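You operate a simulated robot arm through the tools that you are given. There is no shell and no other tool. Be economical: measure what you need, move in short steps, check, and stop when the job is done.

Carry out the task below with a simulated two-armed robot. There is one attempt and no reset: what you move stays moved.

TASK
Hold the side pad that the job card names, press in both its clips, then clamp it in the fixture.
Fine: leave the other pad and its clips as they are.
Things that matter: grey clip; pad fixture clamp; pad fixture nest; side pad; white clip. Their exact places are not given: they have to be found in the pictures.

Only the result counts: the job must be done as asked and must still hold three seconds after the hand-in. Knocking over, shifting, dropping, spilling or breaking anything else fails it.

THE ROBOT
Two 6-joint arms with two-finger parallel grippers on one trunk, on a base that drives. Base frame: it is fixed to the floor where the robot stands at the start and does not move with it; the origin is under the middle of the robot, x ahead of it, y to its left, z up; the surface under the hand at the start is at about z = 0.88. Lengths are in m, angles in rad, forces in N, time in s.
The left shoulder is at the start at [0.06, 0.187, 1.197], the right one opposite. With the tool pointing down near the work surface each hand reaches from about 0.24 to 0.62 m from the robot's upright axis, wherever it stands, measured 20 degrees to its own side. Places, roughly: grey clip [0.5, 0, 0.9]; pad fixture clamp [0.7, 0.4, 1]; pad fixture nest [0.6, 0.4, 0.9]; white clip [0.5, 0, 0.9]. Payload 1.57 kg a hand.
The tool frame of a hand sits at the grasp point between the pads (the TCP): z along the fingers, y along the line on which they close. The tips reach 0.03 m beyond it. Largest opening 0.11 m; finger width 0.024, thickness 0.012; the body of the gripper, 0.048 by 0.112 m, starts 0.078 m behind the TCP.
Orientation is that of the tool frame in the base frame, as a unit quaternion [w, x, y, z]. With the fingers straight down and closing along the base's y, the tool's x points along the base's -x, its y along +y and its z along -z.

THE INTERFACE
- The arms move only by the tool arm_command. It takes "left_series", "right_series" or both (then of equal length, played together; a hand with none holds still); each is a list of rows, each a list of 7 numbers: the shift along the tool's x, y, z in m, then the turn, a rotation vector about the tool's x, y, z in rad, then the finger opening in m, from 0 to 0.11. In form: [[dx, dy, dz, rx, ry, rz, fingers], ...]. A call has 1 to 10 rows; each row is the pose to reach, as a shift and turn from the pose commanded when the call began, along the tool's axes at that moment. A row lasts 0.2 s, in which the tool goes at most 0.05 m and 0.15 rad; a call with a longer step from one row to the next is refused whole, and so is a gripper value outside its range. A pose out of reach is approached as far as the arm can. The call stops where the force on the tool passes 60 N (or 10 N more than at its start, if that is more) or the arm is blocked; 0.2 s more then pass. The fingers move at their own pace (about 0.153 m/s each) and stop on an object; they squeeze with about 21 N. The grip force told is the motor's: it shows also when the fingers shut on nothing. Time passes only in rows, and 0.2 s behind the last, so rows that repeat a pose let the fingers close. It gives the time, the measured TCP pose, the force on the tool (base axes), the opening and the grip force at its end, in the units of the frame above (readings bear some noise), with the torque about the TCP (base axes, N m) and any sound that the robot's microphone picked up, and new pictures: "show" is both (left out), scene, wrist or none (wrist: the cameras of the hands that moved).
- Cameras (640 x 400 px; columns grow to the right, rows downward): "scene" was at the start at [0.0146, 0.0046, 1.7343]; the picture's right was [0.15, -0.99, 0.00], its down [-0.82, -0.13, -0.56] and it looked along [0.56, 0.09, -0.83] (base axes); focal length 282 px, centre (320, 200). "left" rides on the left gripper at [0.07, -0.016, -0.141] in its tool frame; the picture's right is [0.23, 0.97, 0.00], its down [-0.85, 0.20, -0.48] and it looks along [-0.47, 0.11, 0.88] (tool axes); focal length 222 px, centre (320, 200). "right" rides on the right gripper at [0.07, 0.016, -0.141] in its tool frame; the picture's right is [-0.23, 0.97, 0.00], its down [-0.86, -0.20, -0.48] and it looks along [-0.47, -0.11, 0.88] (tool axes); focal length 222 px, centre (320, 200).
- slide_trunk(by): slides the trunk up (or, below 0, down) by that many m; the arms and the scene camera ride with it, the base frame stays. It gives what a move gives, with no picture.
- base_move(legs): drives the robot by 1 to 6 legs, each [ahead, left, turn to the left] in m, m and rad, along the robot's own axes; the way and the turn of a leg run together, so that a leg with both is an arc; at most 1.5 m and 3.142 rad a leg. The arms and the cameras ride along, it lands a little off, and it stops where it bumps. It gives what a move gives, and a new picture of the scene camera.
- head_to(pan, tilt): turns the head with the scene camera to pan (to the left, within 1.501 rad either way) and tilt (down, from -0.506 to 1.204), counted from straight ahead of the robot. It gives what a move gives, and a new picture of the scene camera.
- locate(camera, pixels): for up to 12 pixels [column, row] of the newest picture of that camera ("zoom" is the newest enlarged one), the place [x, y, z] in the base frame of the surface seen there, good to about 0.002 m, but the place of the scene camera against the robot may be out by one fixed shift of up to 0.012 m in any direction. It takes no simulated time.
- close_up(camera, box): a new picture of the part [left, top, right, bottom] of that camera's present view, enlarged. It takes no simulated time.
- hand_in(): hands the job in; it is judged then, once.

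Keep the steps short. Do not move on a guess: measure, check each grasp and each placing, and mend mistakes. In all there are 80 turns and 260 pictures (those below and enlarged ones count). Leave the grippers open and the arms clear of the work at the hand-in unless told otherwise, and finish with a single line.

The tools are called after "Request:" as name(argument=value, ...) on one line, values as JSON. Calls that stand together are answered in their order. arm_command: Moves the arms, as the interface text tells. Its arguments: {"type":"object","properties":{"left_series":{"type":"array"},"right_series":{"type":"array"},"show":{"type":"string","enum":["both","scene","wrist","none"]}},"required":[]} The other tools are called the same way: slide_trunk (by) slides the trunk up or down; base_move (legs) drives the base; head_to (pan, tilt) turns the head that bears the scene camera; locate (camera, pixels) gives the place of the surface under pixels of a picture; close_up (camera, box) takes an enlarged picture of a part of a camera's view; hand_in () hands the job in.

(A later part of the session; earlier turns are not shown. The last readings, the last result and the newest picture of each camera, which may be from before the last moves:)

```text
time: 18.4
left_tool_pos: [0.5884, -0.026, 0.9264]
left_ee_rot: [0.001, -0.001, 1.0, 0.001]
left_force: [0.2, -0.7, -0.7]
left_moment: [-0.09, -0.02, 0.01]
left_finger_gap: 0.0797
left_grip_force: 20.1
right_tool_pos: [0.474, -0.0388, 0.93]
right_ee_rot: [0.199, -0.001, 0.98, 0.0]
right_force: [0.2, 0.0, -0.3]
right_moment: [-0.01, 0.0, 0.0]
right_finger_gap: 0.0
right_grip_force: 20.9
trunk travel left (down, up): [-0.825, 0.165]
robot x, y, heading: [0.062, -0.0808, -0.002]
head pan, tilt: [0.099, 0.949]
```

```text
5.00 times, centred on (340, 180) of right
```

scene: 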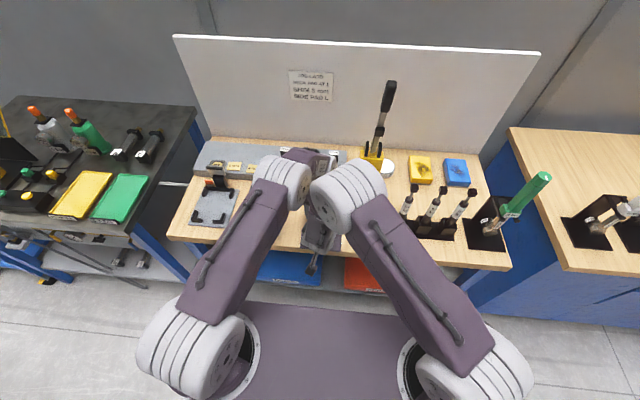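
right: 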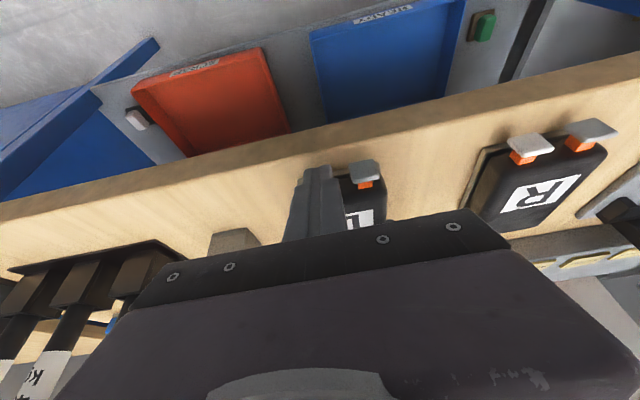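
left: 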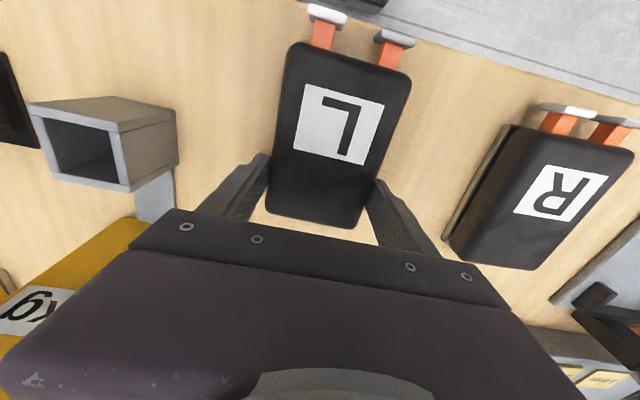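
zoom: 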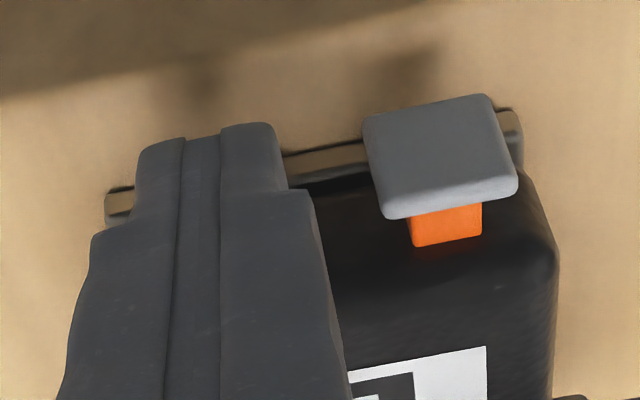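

The white clip moved in and snapped (only a sliver of orange left). To be sure it's seated, I align y by −4 mm and press a few mm more.

Request:
arm_command(right_series=[[0, -0.004, 0, 0, 0, 0, 0.0], [-0.0028, -0.004, 0.0012, 0, 0, 0, 0.0], [-0.0055, -0.004, 0.0023, 0, 0, 0, 0.0], [-0.0083, -0.004, 0.0035, 0, 0, 0, 0.0]], show="none")

Request:
close_up(camera="left", box=[240, 0, 480, 150])

```text
time: 19.4
left_tool_pos: [0.5899, -0.0252, 0.9272]
left_ee_rot: [0.003, 0.001, 1.0, 0.0]
left_force: [16.6, 1.2, -2.1]
left_moment: [-0.01, -0.71, 0.22]
left_finger_gap: 0.0801
left_grip_force: 20.8
right_tool_pos: [0.4819, -0.0427, 0.9296]
right_ee_rot: [0.198, -0.002, 0.98, 0.0]
right_force: [-17.6, -1.3, 4.4]
right_moment: [0.06, 0.27, -0.01]
right_finger_gap: 0.0001
right_grip_force: 21.0
trunk travel left (down, up): [-0.825, 0.165]
robot x, y, heading: [0.0555, -0.0792, 0.0]
head pan, tilt: [0.099, 0.949]
```

```text
2.67 times, centred on (360, 75) of left
```

zoom: 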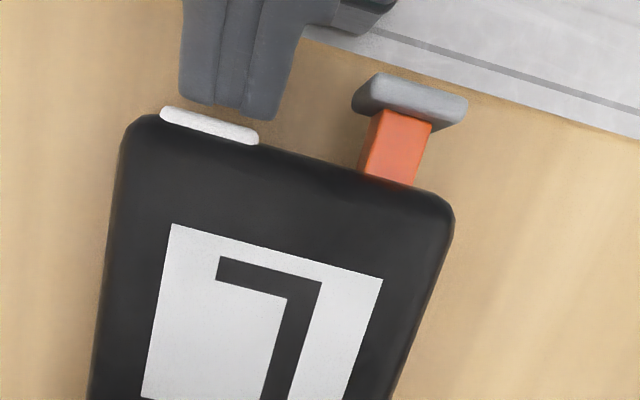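

White head is now nearly flush at 17 N. No click yet heard; I press another 4 mm in 2 mm steps.

Request:
arm_command(right_series=[[-0.0018, 0, 0.0008, 0, 0, 0, 0.0], [-0.0037, 0, 0.0016, 0, 0, 0, 0.0]], show="none")

Request:
close_up(camera="left", box=[240, 0, 480, 150])

```text
time: 20.0
left_tool_pos: [0.5904, -0.0267, 0.9281]
left_ee_rot: [0.005, 0.001, 1.0, -0.001]
left_force: [29.3, 4.2, -0.4]
left_moment: [0.21, -0.62, 0.08]
left_finger_gap: 0.08
left_grip_force: 21.1
right_tool_pos: [0.4833, -0.0439, 0.93]
right_ee_rot: [0.196, -0.002, 0.981, 0.0]
right_force: [-32.3, -4.1, 6.0]
right_moment: [-0.18, 0.61, -0.07]
right_finger_gap: 0.0002
right_grip_force: 20.5
trunk travel left (down, up): [-0.825, 0.165]
robot x, y, heading: [0.059, -0.0785, -0.005]
head pan, tilt: [0.099, 0.949]
```

```text
2.67 times, centred on (360, 75) of left
```

zoom: 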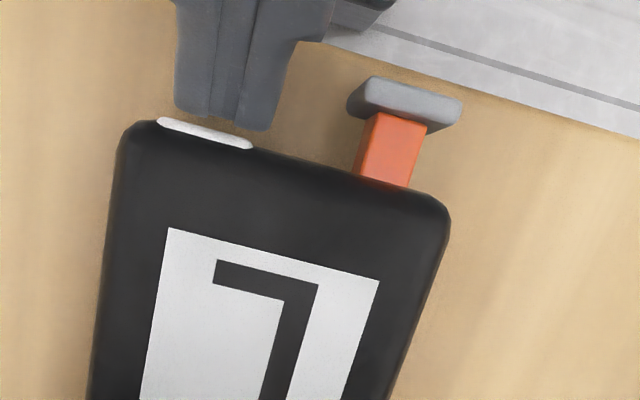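

It's at the stop with 32 N. I back off 5 cm and check that it stays in, then shift 4 cm left for the grey one.

Request:
arm_command(right_series=[[0.023, 0, -0.0097, 0, 0, 0, 0.0], [0.05, 0, -0.0214, 0, 0, 0, 0.0], [0.05, 0.02, -0.0214, 0, 0, 0, 0.0]], show="scene")

Request:
close_up(camera="left", box=[240, 0, 480, 150])

Request:
close_up(camera="scene", box=[240, 140, 400, 240])

Request:
locate(camera="left", pixels=[[317, 50], [393, 33], [396, 42]])

```text
time: 20.8
left_tool_pos: [0.5872, -0.0264, 0.9264]
left_ee_rot: [-0.002, 0.001, 1.0, 0.001]
left_force: [-1.7, -0.9, 5.7]
left_moment: [-0.36, 0.29, 0.21]
left_finger_gap: 0.0797
left_grip_force: 20.6
right_tool_pos: [0.4325, -0.0236, 0.9307]
right_ee_rot: [0.201, -0.001, 0.98, 0.001]
right_force: [-0.5, -0.7, 0.0]
right_moment: [0.01, 0.0, 0.0]
right_finger_gap: 0.0002
right_grip_force: 21.0
trunk travel left (down, up): [-0.825, 0.165]
robot x, y, heading: [0.0551, -0.082, -0.005]
head pan, tilt: [0.099, 0.949]
```

scene: 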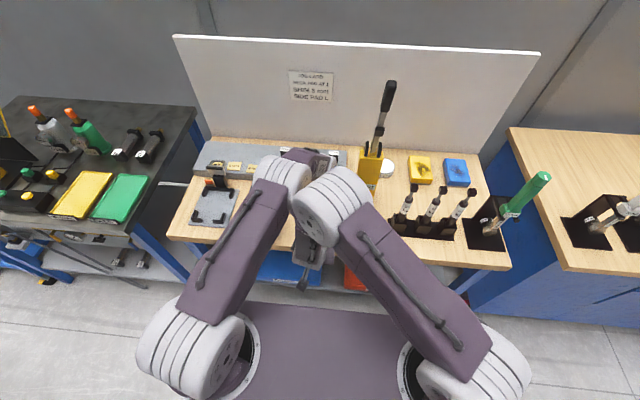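

```text
2.67 times, centred on (360, 75) of left
```

zoom: 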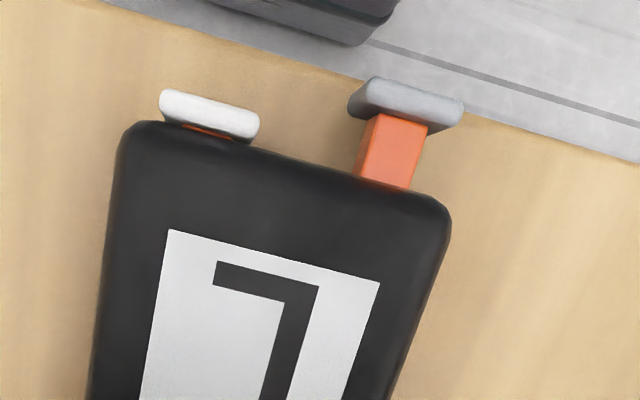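

```text
4.00 times, centred on (320, 190) of scene
```

zoom: 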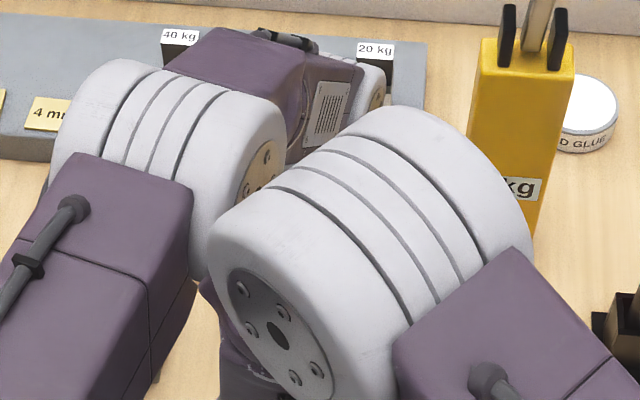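

```text
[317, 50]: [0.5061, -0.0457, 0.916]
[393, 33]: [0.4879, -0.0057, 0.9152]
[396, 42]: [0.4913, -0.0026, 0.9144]
```

White returns only to its latched detent (0.506) and stays. The elbows are tight, so for the grey clip I roll the right hand 0.45 rad about the forward axis (wrist leaning right, elbows apart), with the tip set in front of the grey clip.

Request:
arm_command(right_series=[[0.001, -0.004, 0.001, -0.1, 0, 0.043, 0.0], [0.002, 0.0, 0.001, -0.21, 0, 0.087, 0.0], [0.003, 0.005, 0.002, -0.31, 0, 0.131, 0.0], [0.0039, 0.01, 0.0027, -0.414, 0, 0.175, 0.0], [0.0039, 0.01, 0.0027, -0.414, 0, 0.175, 0.0]])

Request:
close_up(camera="left", box=[240, 0, 480, 150])

```text
time: 22.0
left_tool_pos: [0.588, -0.025, 0.9256]
left_ee_rot: [0.0, 0.0, 1.0, 0.0]
left_force: [-1.0, 0.6, 0.0]
left_moment: [0.13, 0.19, 0.02]
left_finger_gap: 0.0798
left_grip_force: 20.9
right_tool_pos: [0.4331, -0.0126, 0.9347]
right_ee_rot: [0.148, 0.015, 0.988, 0.043]
right_force: [0.3, -0.1, 0.7]
right_moment: [-0.01, 0.0, -0.01]
right_finger_gap: 0.0001
right_grip_force: 21.2
right hand out of reach, approached as far as the arm can: row 1, 2, 3, 4, 5
trunk travel left (down, up): [-0.825, 0.165]
robot x, y, heading: [0.0598, -0.0769, 0.0]
head pan, tilt: [0.099, 0.949]
```

scene: 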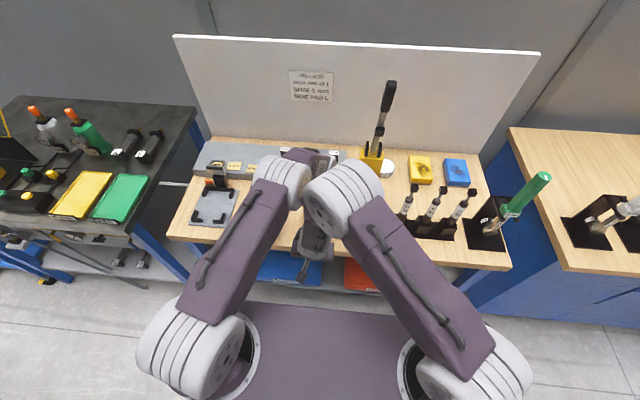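
right: 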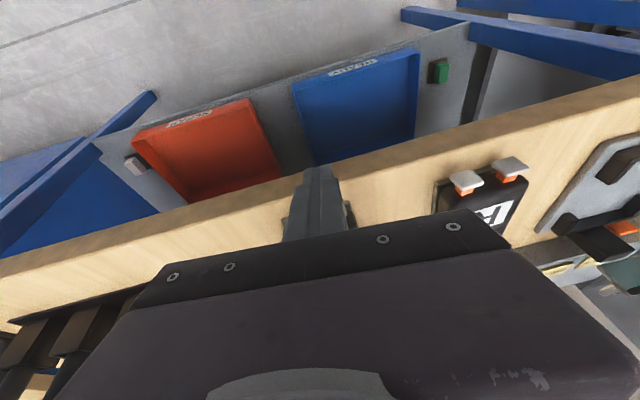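

```text
2.67 times, centred on (360, 75) of left
```

zoom: 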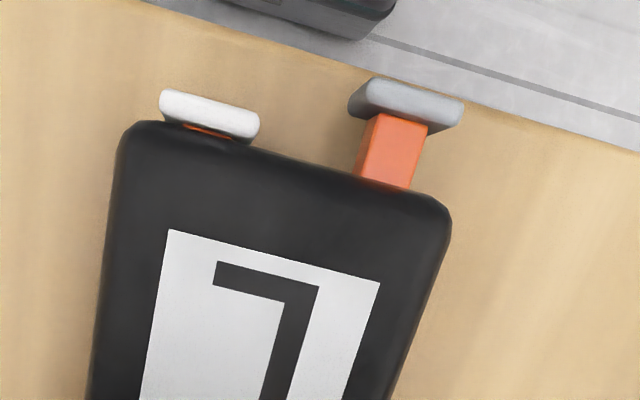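

The roll was only partly reachable (≈0.09 rad), but the elbows have separated some. Tip edge is at about y −0.011, z 0.910; I correct +7 mm y, −4 mm z while going forward, pressing the grey clip in small steps.

Request:
arm_command(right_series=[[-0.0136, 0.0031, 0.0065, 0, 0, 0, 0.0], [-0.0253, 0.0071, 0.0126, 0, 0, 0, 0.0], [-0.0329, 0.0072, 0.0149, 0, 0, 0, 0.0], [-0.0367, 0.0073, 0.0161, 0, 0, 0, 0.0], [-0.0405, 0.0073, 0.0173, 0, 0, 0, 0.0]])

Request:
close_up(camera="left", box=[240, 0, 480, 150])

```text
time: 23.2
left_tool_pos: [0.5882, -0.0261, 0.927]
left_ee_rot: [-0.001, 0.0, 1.0, 0.001]
left_force: [1.3, 0.0, -0.4]
left_moment: [0.13, 0.05, -0.06]
left_finger_gap: 0.0799
left_grip_force: 21.3
right_tool_pos: [0.4785, -0.0033, 0.9307]
right_ee_rot: [0.148, 0.015, 0.988, 0.043]
right_force: [-0.5, -0.1, 0.3]
right_moment: [0.01, 0.03, -0.02]
right_finger_gap: 0.0
right_grip_force: 20.9
trunk travel left (down, up): [-0.825, 0.165]
robot x, y, heading: [0.0602, -0.0786, -0.004]
head pan, tilt: [0.099, 0.949]
```

scene: 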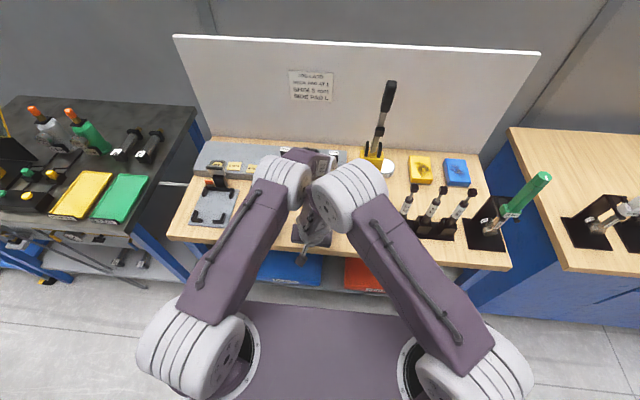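
right: 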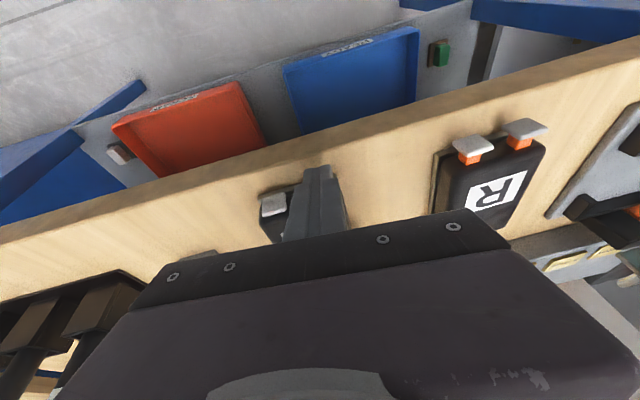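

```text
2.67 times, centred on (360, 75) of left
```

zoom: 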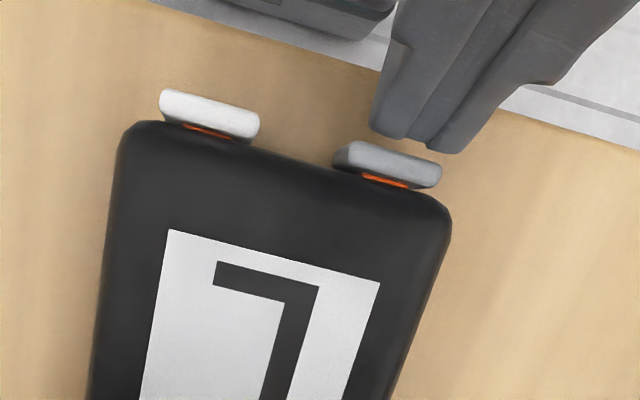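

The grey clip snapped in too. I press it home ~7 mm more as with the white one.

Request:
arm_command(right_series=[[-0.003, -0.001, 0.001, 0, 0, 0, 0.0], [-0.0055, -0.002, 0.0018, 0, 0, 0, 0.0], [-0.0075, -0.002, 0.0024, 0, 0, 0, 0.0]], show="none")

Request:
close_up(camera="left", box=[240, 0, 480, 150])

```text
time: 24.0
left_tool_pos: [0.5892, -0.0268, 0.9258]
left_ee_rot: [0.003, 0.0, 1.0, -0.001]
left_force: [15.8, -5.8, -4.0]
left_moment: [-0.25, -0.74, 0.17]
left_finger_gap: 0.0796
left_grip_force: 21.0
right_tool_pos: [0.4842, -0.0059, 0.9308]
right_ee_rot: [0.148, 0.014, 0.988, 0.044]
right_force: [-16.9, 6.2, 4.6]
right_moment: [0.18, 0.32, 0.13]
right_finger_gap: 0.0
right_grip_force: 21.0
trunk travel left (down, up): [-0.825, 0.165]
robot x, y, heading: [0.0619, -0.0809, -0.003]
head pan, tilt: [0.099, 0.949]
```

```text
2.67 times, centred on (360, 75) of left
```

zoom: 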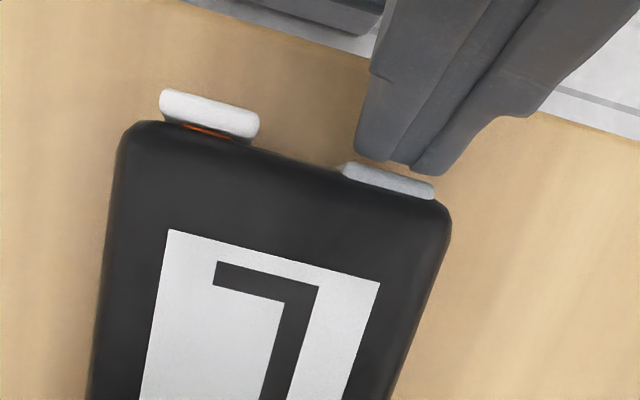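

Grey pressed home too. I withdraw the right hand: back, then right and up, straightening the tool.

Request:
arm_command(right_series=[[0.038, -0.0007, -0.0117, 0, 0, 0, 0.0], [0.0436, -0.0299, -0.0266, 0, 0, 0, 0.0], [0.0337, -0.0571, -0.0575, 0.02, 0.06, 0, 0.0], [0.014, -0.0841, -0.0855, 0.04, 0.12, -0.01, 0.0], [-0.0054, -0.111, -0.1136, 0.06, 0.18, -0.02, 0.0], [-0.0154, -0.1383, -0.1446, 0.08, 0.24, -0.03, 0.0], [-0.0254, -0.1656, -0.1756, 0.086, 0.297, -0.03, 0.0]])

Request:
close_up(camera="left", box=[240, 0, 480, 150])

```text
time: 25.6
left_tool_pos: [0.5875, -0.0273, 0.9254]
left_ee_rot: [-0.001, 0.0, 1.0, 0.001]
left_force: [-1.2, 0.2, 0.7]
left_moment: [-0.14, 0.23, -0.08]
left_finger_gap: 0.0795
left_grip_force: 21.0
right_tool_pos: [0.4547, -0.1874, 1.0908]
right_ee_rot: [0.0, 0.0, 1.0, 0.001]
right_force: [0.0, 1.0, 0.6]
right_moment: [0.04, -0.04, -0.03]
right_finger_gap: 0.0
right_grip_force: 20.8
right hand out of reach, approached as far as the arm can: row 2, 4
trunk travel left (down, up): [-0.825, 0.165]
robot x, y, heading: [0.0595, -0.0809, -0.003]
head pan, tilt: [0.099, 0.949]
```

scene: 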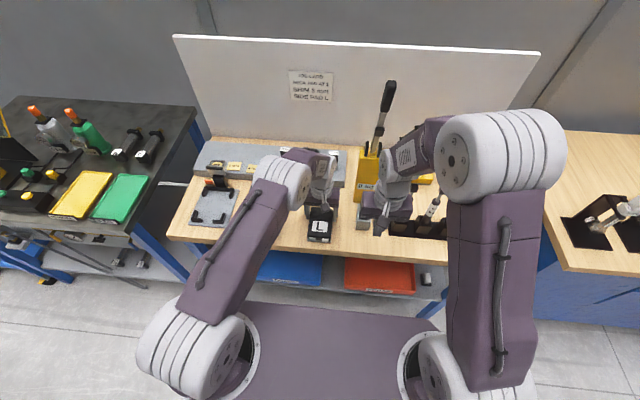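
right: 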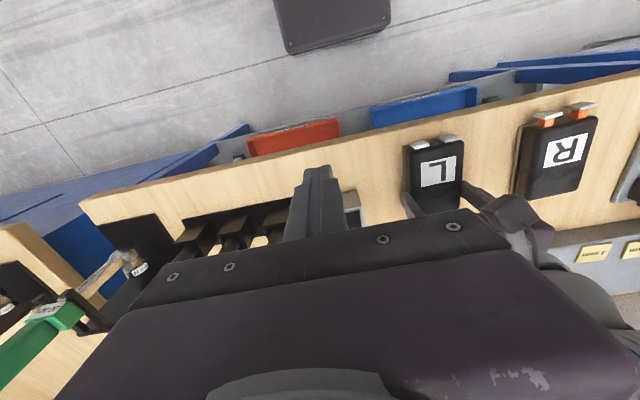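

```text
2.67 times, centred on (360, 75) of left
```

zoom: 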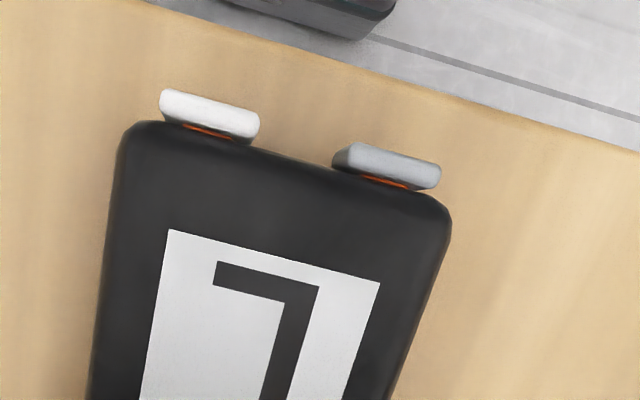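

Both clips stay latched in pad L. Now I lift the pad 0.15 m with the left hand and lift/retract the right hand too.

Request:
arm_command(left_series=[[0, 0, -0.02, 0, 0, 0, 0.03], [0, 0, -0.05, 0, 0, 0, 0.03], [0, 0, -0.08, 0, 0, 0, 0.03], [0, 0, -0.11, 0, 0, 0, 0.03], [0.02, 0, -0.14, 0, 0, 0, 0.03], [0.04, 0, -0.16, 0, 0, 0, 0.03]], right_series=[[0.01, -0.01, -0.02, 0, 0, 0, 0.0], [0.02, -0.02, -0.04, 0, 0, 0, 0.0], [0.03, -0.03, -0.06, 0, 0, 0, 0.0], [0.04, -0.04, -0.08, 0, 0, 0, 0.0], [0.05, -0.05, -0.1, 0, 0, 0, 0.0], [0.06, -0.06, -0.1, 0, 0, 0, 0.0]])

```text
time: 27.0
left_tool_pos: [0.5467, -0.0256, 1.0861]
left_ee_rot: [0.0, 0.0, 1.0, 0.001]
left_force: [0.1, 1.7, -2.9]
left_moment: [0.02, -0.12, -0.01]
left_finger_gap: 0.0795
left_grip_force: 20.5
right_tool_pos: [0.3931, -0.2458, 1.1911]
right_ee_rot: [0.001, -0.001, 1.0, 0.0]
right_force: [-0.1, 0.0, -0.4]
right_moment: [0.0, -0.02, 0.01]
right_finger_gap: 0.0
right_grip_force: 21.2
trunk travel left (down, up): [-0.825, 0.165]
robot x, y, heading: [0.0629, -0.079, -0.006]
head pan, tilt: [0.099, 0.949]
```

scene: 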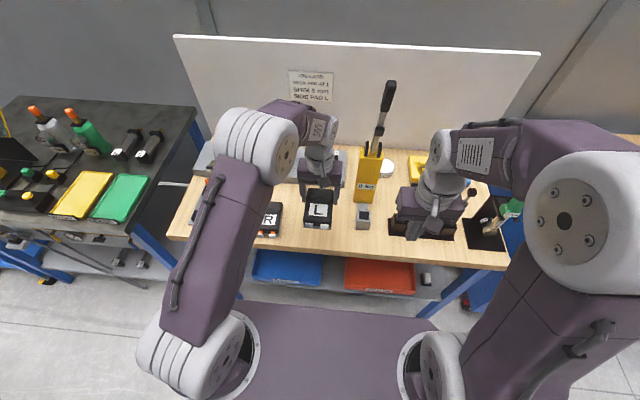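
right: 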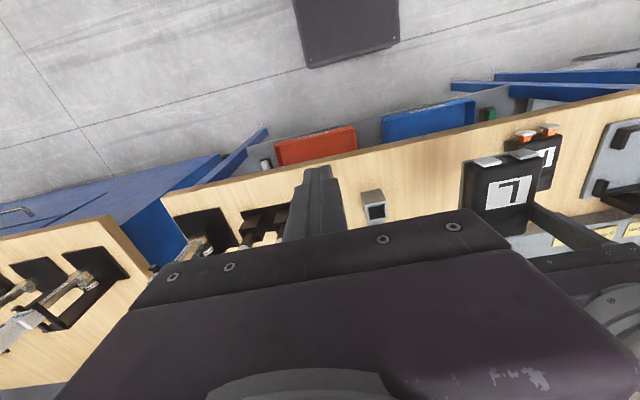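
left: 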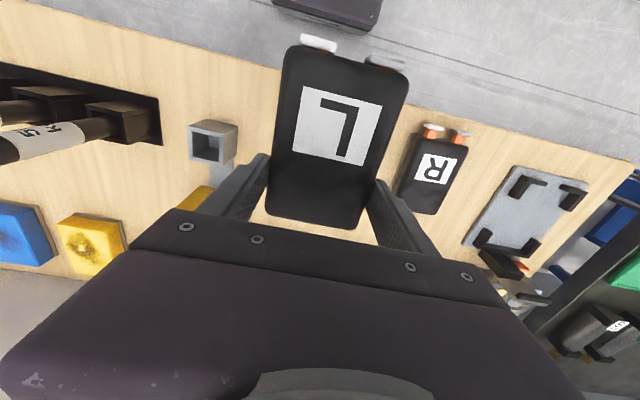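

The pad hangs level. Before driving left I measure the left bench's nearest edge and the nest from the left wrist camera.

Request:
locate(camera="scene", pixels=[[10, 245], [60, 215], [130, 222], [45, 280], [150, 310]])

Request:
close_up(camera="left", box=[440, 150, 616, 310])

```text
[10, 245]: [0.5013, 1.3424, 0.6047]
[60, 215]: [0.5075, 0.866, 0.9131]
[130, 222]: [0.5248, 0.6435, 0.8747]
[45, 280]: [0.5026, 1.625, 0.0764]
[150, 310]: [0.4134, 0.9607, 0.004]
```

```text
2.50 times, centred on (528, 230) of left
```

zoom: 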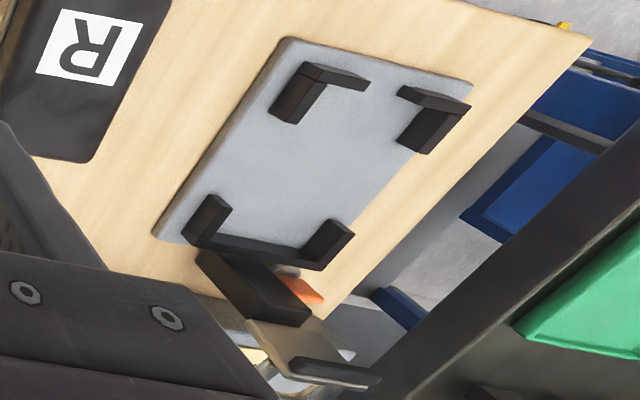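

The left bench's front is at x≈0.5, so the way is clear. Drive 0.28 m left with the pad carried at z≈1.09.

Request:
base_move(legs=[[0, 0.28, 0]])

Request:
arm_command(left_series=[[0, 0, 0, 0, 0, 0, 0.03]], show="wrist")

```text
time: 28.9
left_tool_pos: [0.547, 0.2537, 1.0858]
left_ee_rot: [0.0, 0.0, 1.0, 0.002]
left_force: [-0.4, -0.7, -4.2]
left_moment: [0.01, -0.11, -0.03]
left_finger_gap: 0.0797
left_grip_force: 20.8
right_tool_pos: [0.3944, 0.0315, 1.1903]
right_ee_rot: [0.001, -0.001, 1.0, 0.001]
right_force: [0.3, -0.1, 0.1]
right_moment: [-0.01, 0.02, 0.0]
right_finger_gap: 0.0
right_grip_force: 21.2
trunk travel left (down, up): [-0.825, 0.165]
robot x, y, heading: [0.0602, 0.2031, 0.001]
head pan, tilt: [0.099, 0.949]
```

scene: 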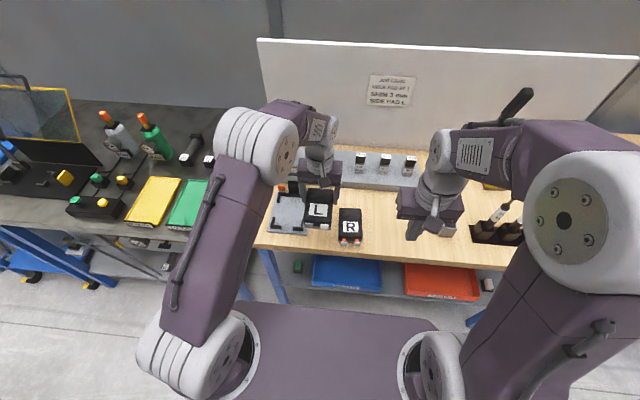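

```text
time: 29.3
left_tool_pos: [0.5489, 0.2552, 1.0851]
left_ee_rot: [0.0, 0.0, 1.0, 0.001]
left_force: [0.9, 0.0, -3.3]
left_moment: [0.05, -0.1, -0.03]
left_finger_gap: 0.0798
left_grip_force: 21.3
right_tool_pos: [0.3944, 0.0334, 1.1899]
right_ee_rot: [0.001, 0.0, 1.0, 0.0]
right_force: [-0.1, -0.3, 0.2]
right_moment: [0.03, -0.03, -0.02]
right_finger_gap: 0.0
right_grip_force: 21.1
trunk travel left (down, up): [-0.825, 0.165]
robot x, y, heading: [0.0629, 0.1985, -0.002]
head pan, tilt: [0.099, 0.949]
```

left: 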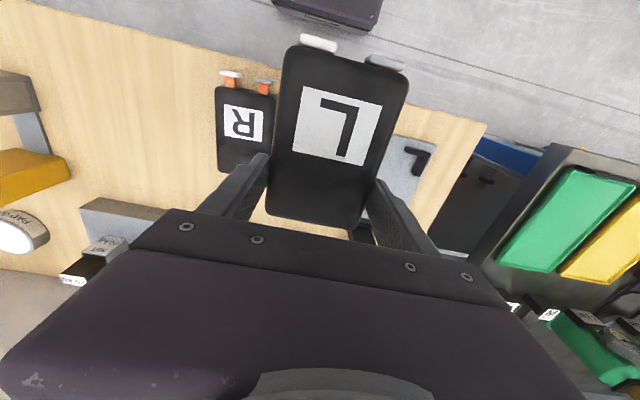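

I need the nest and clamp. I take enlarged views from the scene and right cameras.

Request:
close_up(camera="right", box=[320, 60, 640, 260])

Request:
close_up(camera="scene", box=[250, 170, 346, 240])

```text
2.00 times, centred on (480, 160) of right
```

zoom: 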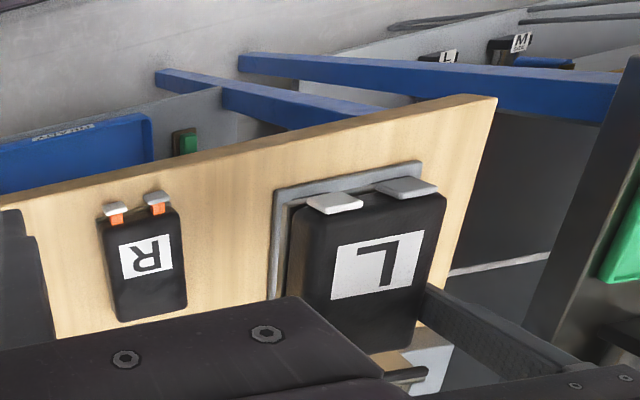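

```text
5.71 times, centred on (298, 205) of scene
```

zoom: 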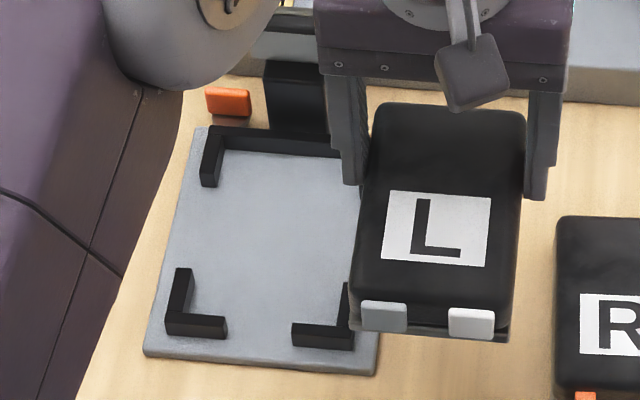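

I measure the nest's inner edges on this enlarged scene view.

Request:
locate(camera="zoom", pixels=[[191, 274], [187, 305], [200, 316], [224, 318], [296, 323], [340, 328], [348, 288], [222, 160], [230, 146], [320, 150], [270, 240], [230, 100]])

Request:
close_up(camera="scene", box=[258, 175, 314, 235])

```text
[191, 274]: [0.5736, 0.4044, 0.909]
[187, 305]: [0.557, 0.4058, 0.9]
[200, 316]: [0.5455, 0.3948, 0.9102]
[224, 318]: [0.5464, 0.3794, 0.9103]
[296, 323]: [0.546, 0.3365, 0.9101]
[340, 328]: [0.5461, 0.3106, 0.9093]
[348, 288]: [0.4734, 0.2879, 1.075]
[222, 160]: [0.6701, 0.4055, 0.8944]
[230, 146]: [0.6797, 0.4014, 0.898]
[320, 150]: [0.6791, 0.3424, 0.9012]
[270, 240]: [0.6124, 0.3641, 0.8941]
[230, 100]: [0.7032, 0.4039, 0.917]
```

```text
6.67 times, centred on (286, 205) of scene
```

zoom: 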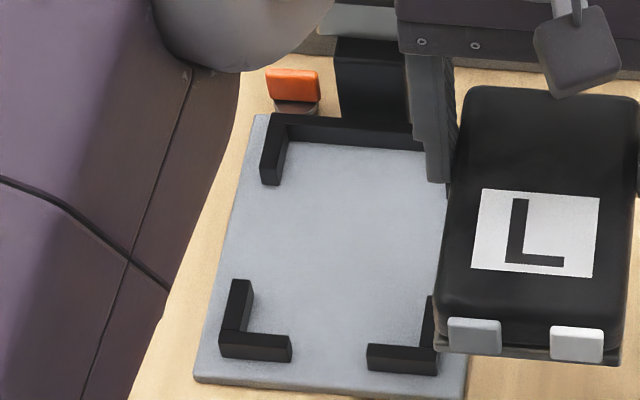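

Nest interior ≈ x 0.550–0.679, y 0.311–0.405 (scene frame), floor 0.894. Now I measure the held pad's extents relative to the TCP from the left wrist camera.

Request:
locate(camera="left", pixels=[[318, 38], [319, 44], [384, 58], [388, 66], [335, 56], [272, 205], [268, 212], [353, 225], [280, 130], [395, 115], [330, 120], [312, 220]])

Request:
locate(camera="zoom", pixels=[[474, 338], [577, 346], [530, 357], [445, 351], [530, 300], [620, 362], [500, 90], [330, 347], [255, 330], [370, 355], [433, 310]])

Request:
close_up(camera="left", box=[250, 20, 430, 240])

```text
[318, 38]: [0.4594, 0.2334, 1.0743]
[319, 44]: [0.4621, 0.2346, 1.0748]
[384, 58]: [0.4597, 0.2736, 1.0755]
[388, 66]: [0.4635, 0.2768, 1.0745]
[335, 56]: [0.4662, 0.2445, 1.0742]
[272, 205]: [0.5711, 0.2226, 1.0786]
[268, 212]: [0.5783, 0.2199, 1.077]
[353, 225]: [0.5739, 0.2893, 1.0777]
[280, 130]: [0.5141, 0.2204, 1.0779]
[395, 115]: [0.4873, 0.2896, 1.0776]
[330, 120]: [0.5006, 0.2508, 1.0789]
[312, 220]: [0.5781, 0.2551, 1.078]
```

```text
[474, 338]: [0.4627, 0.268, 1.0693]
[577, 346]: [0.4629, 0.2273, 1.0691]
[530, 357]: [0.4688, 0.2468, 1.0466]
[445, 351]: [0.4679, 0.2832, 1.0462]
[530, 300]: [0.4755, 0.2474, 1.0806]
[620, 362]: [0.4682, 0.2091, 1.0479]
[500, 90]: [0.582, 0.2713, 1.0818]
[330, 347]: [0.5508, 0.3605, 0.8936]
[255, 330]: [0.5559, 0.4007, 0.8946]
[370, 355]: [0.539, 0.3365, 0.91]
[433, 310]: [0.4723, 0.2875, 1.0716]
```

```text
1.82 times, centred on (340, 130) of left
```

zoom: 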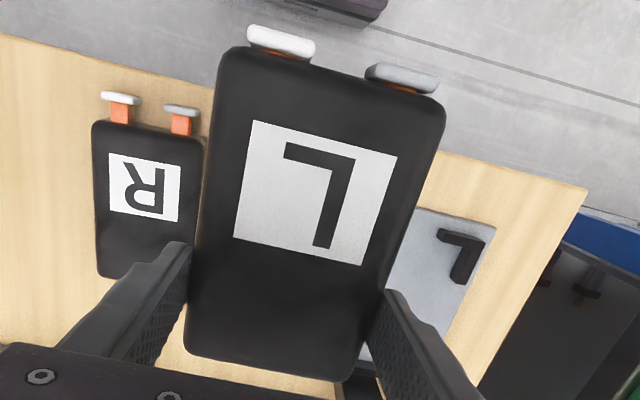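

The plate spans x 0.465–0.585 (TCP at 0.548), bottom ≈0.0455 below TCP. The nest centre in the arm's frame is about (0.610, 0.365), floor 0.890, so TCP target is (0.633, 0.365, 0.936). First I move above it at the present height.

Request:
locate(camera="zoom", pixels=[[350, 15], [370, 60], [370, 110]])

Request:
arm_command(left_series=[[-0.02, 0.028, 0, 0, 0, 0, 0.03], [-0.04, 0.056, 0, 0, 0, 0, 0.03], [-0.06, 0.084, 0, 0, 0, 0, 0.03], [-0.085, 0.111, 0, 0, 0, 0, 0.03], [-0.085, 0.111, 0, 0, 0, 0, 0.03]])

```text
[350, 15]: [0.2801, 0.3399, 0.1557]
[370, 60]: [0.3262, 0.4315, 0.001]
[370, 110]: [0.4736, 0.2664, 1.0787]
```

```text
time: 30.5
left_tool_pos: [0.6336, 0.3656, 1.0865]
left_ee_rot: [0.0, 0.0, 1.0, 0.0]
left_force: [0.1, -0.3, -3.1]
left_moment: [0.01, -0.09, 0.02]
left_finger_gap: 0.0799
left_grip_force: 21.2
right_tool_pos: [0.395, 0.0338, 1.1908]
right_ee_rot: [0.0, -0.001, 1.0, 0.0]
right_force: [-0.2, -0.7, -0.1]
right_moment: [0.02, -0.02, -0.02]
right_finger_gap: 0.0
right_grip_force: 21.0
trunk travel left (down, up): [-0.825, 0.165]
robot x, y, heading: [0.0573, 0.2039, 0.002]
head pan, tilt: [0.099, 0.949]
```

scene: 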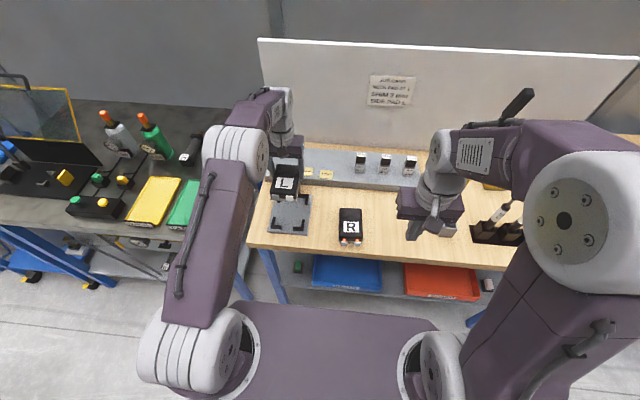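
left: 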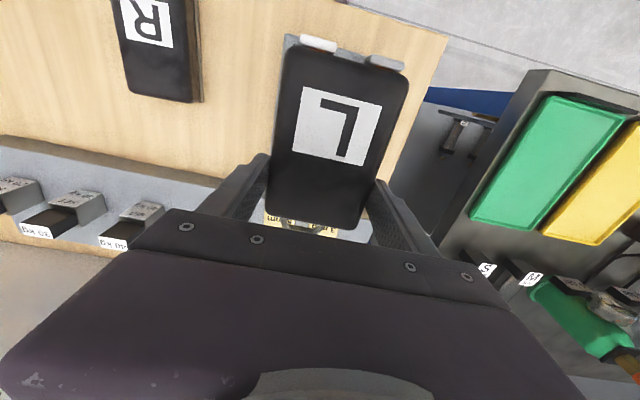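

The pad is above the nest. I check from the scene and right cameras before lowering, including the clamp.

Request:
close_up(camera="scene", box=[255, 150, 335, 240])

Request:
close_up(camera="right", box=[420, 80, 640, 260])

Request:
close_up(camera="left", box=[230, 180, 400, 260])

```text
4.44 times, centred on (295, 195) of scene
```

zoom: 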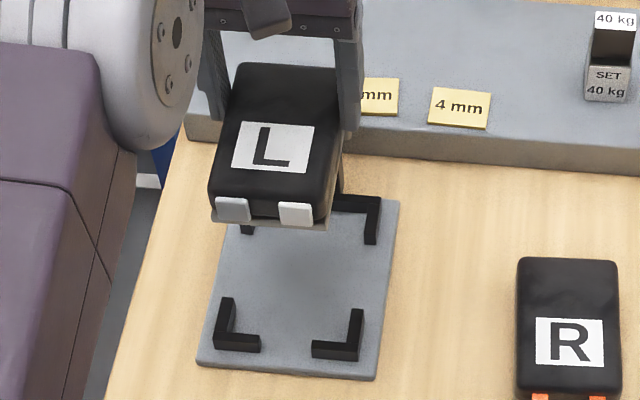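

```text
2.22 times, centred on (530, 170) of right
```

zoom: 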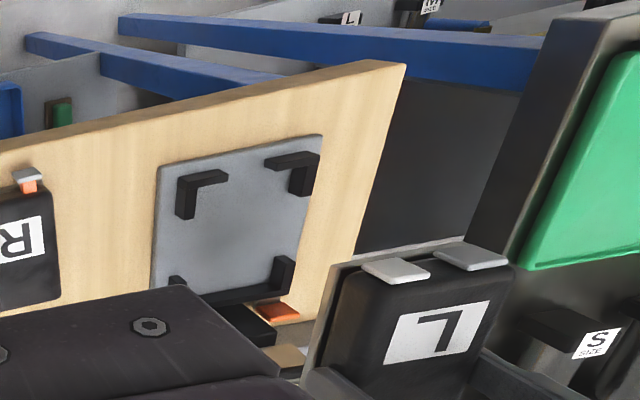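

```text
3.76 times, centred on (315, 220) of left
```

zoom: 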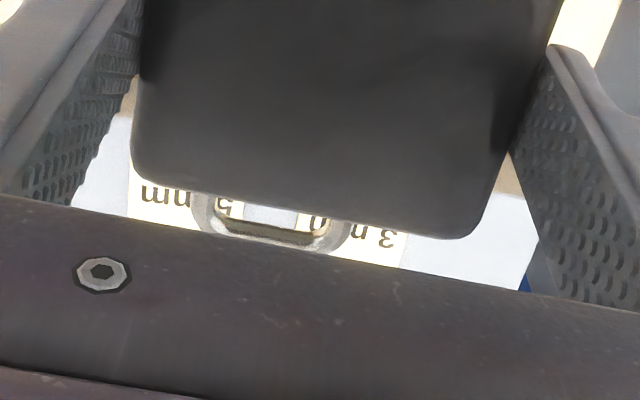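

Now precise measures: clamp loop in the left zoom, then bracket edges in scene and right views.

Request:
locate(camera="zoom", pixels=[[270, 232], [205, 215], [345, 238], [240, 200], [330, 110]])

Request:
locate(camera="right", pixels=[[499, 163], [518, 161], [505, 177], [546, 153], [554, 166], [548, 200], [508, 213], [530, 214], [549, 220], [520, 185], [532, 225]])

Request:
locate(camera="scene", pixels=[[306.5, 217], [305, 228.7], [304.5, 226], [335, 205], [313, 196], [312, 203], [284, 219], [283.5, 223], [289, 230]])

```text
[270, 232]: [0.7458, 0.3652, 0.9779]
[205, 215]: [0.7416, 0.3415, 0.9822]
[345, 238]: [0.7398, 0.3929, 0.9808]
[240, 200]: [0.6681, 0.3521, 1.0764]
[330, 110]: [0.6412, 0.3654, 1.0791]
```

```text
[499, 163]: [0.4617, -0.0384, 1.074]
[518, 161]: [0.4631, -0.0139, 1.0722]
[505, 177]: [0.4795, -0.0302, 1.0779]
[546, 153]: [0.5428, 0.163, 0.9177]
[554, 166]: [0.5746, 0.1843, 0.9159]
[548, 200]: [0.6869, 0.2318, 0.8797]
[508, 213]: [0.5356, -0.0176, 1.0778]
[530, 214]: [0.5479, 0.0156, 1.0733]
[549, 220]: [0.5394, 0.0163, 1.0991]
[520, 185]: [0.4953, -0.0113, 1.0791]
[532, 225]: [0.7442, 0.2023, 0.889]
```

```text
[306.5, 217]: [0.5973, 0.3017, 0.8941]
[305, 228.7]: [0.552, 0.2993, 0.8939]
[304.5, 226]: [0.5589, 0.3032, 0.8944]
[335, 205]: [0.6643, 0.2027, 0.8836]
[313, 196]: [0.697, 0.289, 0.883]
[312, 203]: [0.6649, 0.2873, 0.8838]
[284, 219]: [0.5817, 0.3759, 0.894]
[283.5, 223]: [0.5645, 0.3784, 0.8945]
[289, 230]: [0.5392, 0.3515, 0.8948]
```

The clamp's loop is at x≈0.745, z≈0.98, y≈0.366 — its centreline matches the nest y≈0.365. I re-take the scene zoom and measure the right bracket edges exactly.

Request:
close_up(camera="scene", box=[266, 190, 322, 240])

Request:
close_up(camera="right", box=[460, 120, 580, 240])

```text
8.00 times, centred on (294, 215) of scene
```

zoom: 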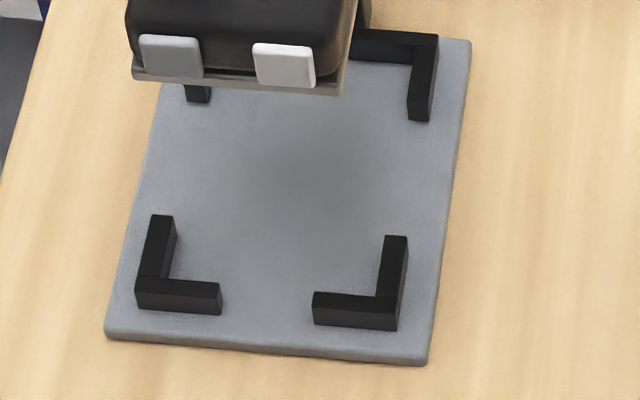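

```text
3.33 times, centred on (520, 180) of right
```

zoom: 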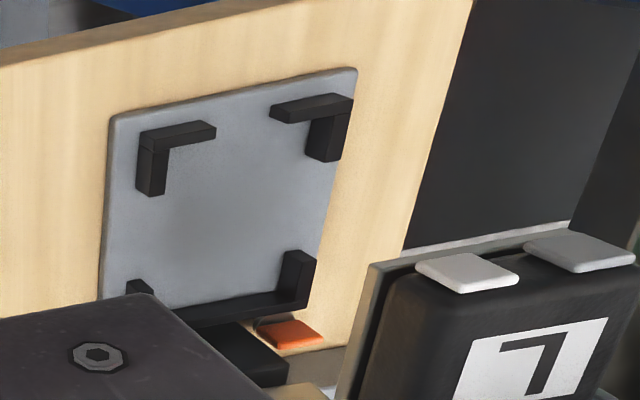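

Request:
locate(camera="zoom", pixels=[[180, 139], [175, 128], [165, 150], [168, 180], [152, 175], [310, 118], [310, 105], [325, 145], [303, 145], [260, 292], [225, 220], [285, 280]])

Request:
close_up(camera="scene", box=[266, 190, 322, 240])

Request:
locate(camera="zoom", pixels=[[378, 275], [383, 240], [372, 285], [174, 225], [180, 240], [170, 268], [415, 70], [408, 100], [376, 294], [320, 291], [218, 281], [213, 95]])

```text
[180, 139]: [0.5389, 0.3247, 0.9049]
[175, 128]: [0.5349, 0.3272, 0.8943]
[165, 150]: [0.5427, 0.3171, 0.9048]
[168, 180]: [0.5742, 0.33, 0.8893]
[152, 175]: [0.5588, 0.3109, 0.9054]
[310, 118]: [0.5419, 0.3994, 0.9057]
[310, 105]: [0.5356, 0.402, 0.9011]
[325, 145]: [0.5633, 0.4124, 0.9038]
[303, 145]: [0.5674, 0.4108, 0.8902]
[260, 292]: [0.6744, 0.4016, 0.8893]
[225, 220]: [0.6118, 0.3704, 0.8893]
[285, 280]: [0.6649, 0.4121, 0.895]
```

```text
8.00 times, centred on (294, 215) of scene
```

zoom: 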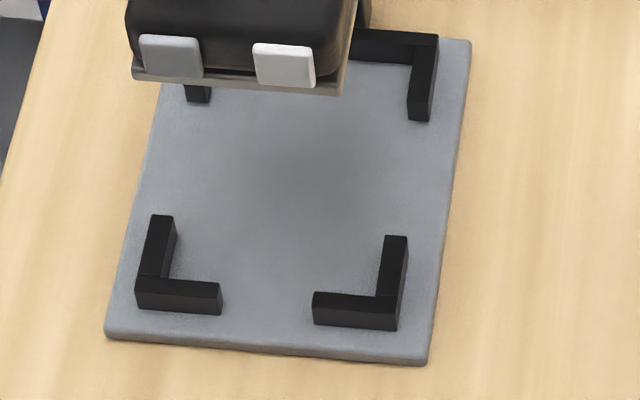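

```text
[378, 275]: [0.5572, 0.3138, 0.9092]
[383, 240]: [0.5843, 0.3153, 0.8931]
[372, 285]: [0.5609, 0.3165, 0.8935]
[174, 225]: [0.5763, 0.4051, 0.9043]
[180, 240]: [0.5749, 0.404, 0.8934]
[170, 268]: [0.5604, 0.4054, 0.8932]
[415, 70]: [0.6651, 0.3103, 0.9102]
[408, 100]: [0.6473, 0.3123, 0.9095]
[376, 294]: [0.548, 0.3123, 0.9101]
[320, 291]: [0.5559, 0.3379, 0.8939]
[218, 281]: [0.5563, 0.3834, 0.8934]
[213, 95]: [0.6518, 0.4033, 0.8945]
```

Nest interior in arm frame: x 0.545–0.676, y 0.3215–0.4115 → centre (0.611, 0.3665); pad (0.12 × 0.08) fits with 5 mm each side. TCP is at (0.634, 0.366), right on. Lowering to z≈0.939.

Request:
arm_command(left_series=[[0, 0.001, 0.04, 0, 0, 0, 0.03], [0, 0.001, 0.08, 0, 0, 0, 0.03], [0, 0.001, 0.11, 0, 0, 0, 0.03], [0, 0.001, 0.13, 0, 0, 0, 0.03], [0, 0.001, 0.141, 0, 0, 0, 0.03], [0, 0.001, 0.147, 0, 0, 0, 0.03]])

Request:
close_up(camera="scene", box=[255, 160, 335, 240])

Request:
close_up(camera="right", box=[460, 120, 580, 240])

```text
time: 31.9
left_tool_pos: [0.6336, 0.3667, 0.9393]
left_ee_rot: [-0.001, 0.0, 1.0, 0.0]
left_force: [0.1, -0.2, -3.2]
left_moment: [0.06, -0.07, 0.01]
left_finger_gap: 0.0795
left_grip_force: 20.9
right_tool_pos: [0.3936, 0.0346, 1.1907]
right_ee_rot: [0.001, -0.001, 1.0, 0.0]
right_force: [0.4, -0.4, -1.1]
right_moment: [-0.02, -0.01, 0.0]
right_finger_gap: 0.0001
right_grip_force: 20.8
trunk travel left (down, up): [-0.825, 0.165]
robot x, y, heading: [0.0622, 0.1987, -0.001]
head pan, tilt: [0.099, 0.949]
```

scene: 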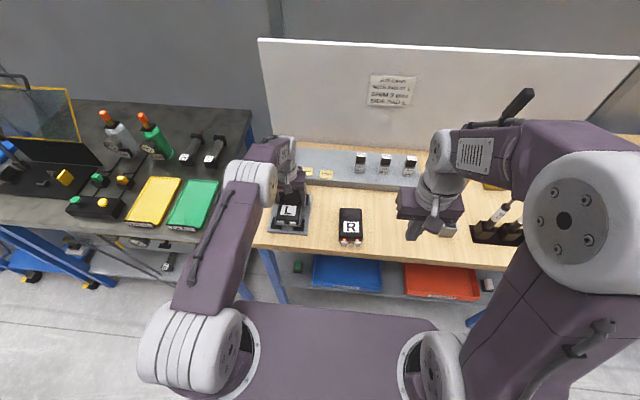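
left: 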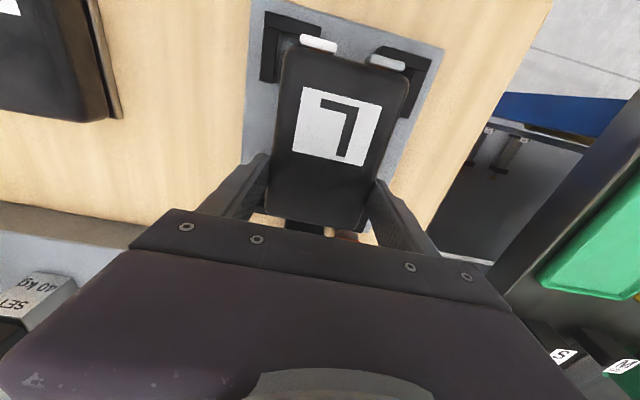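

```text
5.00 times, centred on (295, 200) of scene
```

zoom: 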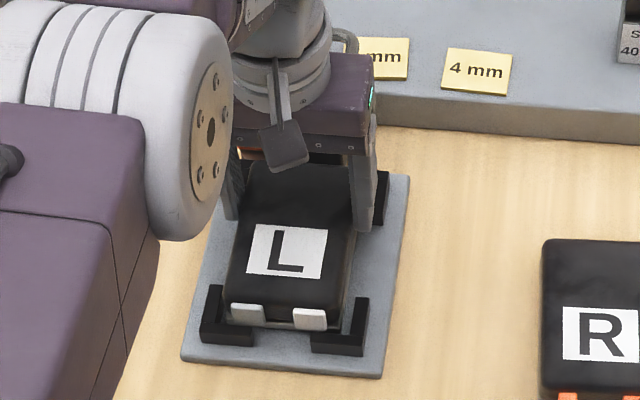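

```text
3.33 times, centred on (520, 180) of right
```

zoom: 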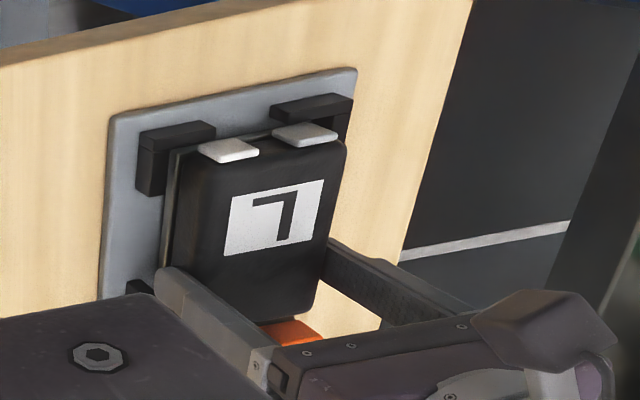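

The pad is between the brackets. I lower in small steps until contact force shows.

Request:
arm_command(left_series=[[0, 0, 0.002, 0, 0, 0, 0.03], [0, 0, 0.004, 0, 0, 0, 0.03]], show="none")

Request:
close_up(camera="right", box=[460, 120, 580, 240])

```text
time: 32.5
left_tool_pos: [0.6323, 0.3674, 0.9366]
left_ee_rot: [0.002, 0.0, 1.0, 0.0]
left_force: [2.0, 0.9, 3.6]
left_moment: [-0.01, 0.49, -0.04]
left_finger_gap: 0.0797
left_grip_force: 21.4
right_tool_pos: [0.3932, 0.0334, 1.1914]
right_ee_rot: [0.001, -0.001, 1.0, 0.0]
right_force: [0.3, 0.2, -0.2]
right_moment: [0.0, -0.01, -0.03]
right_finger_gap: 0.0
right_grip_force: 21.7
trunk travel left (down, up): [-0.825, 0.165]
robot x, y, heading: [0.0559, 0.1983, -0.007]
head pan, tilt: [0.099, 0.949]
```

```text
3.33 times, centred on (520, 180) of right
```

zoom: 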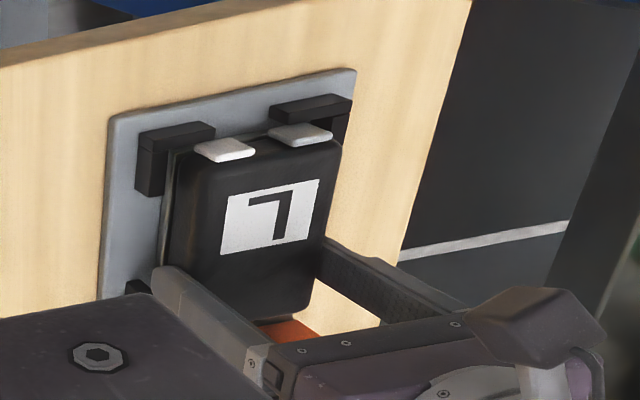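

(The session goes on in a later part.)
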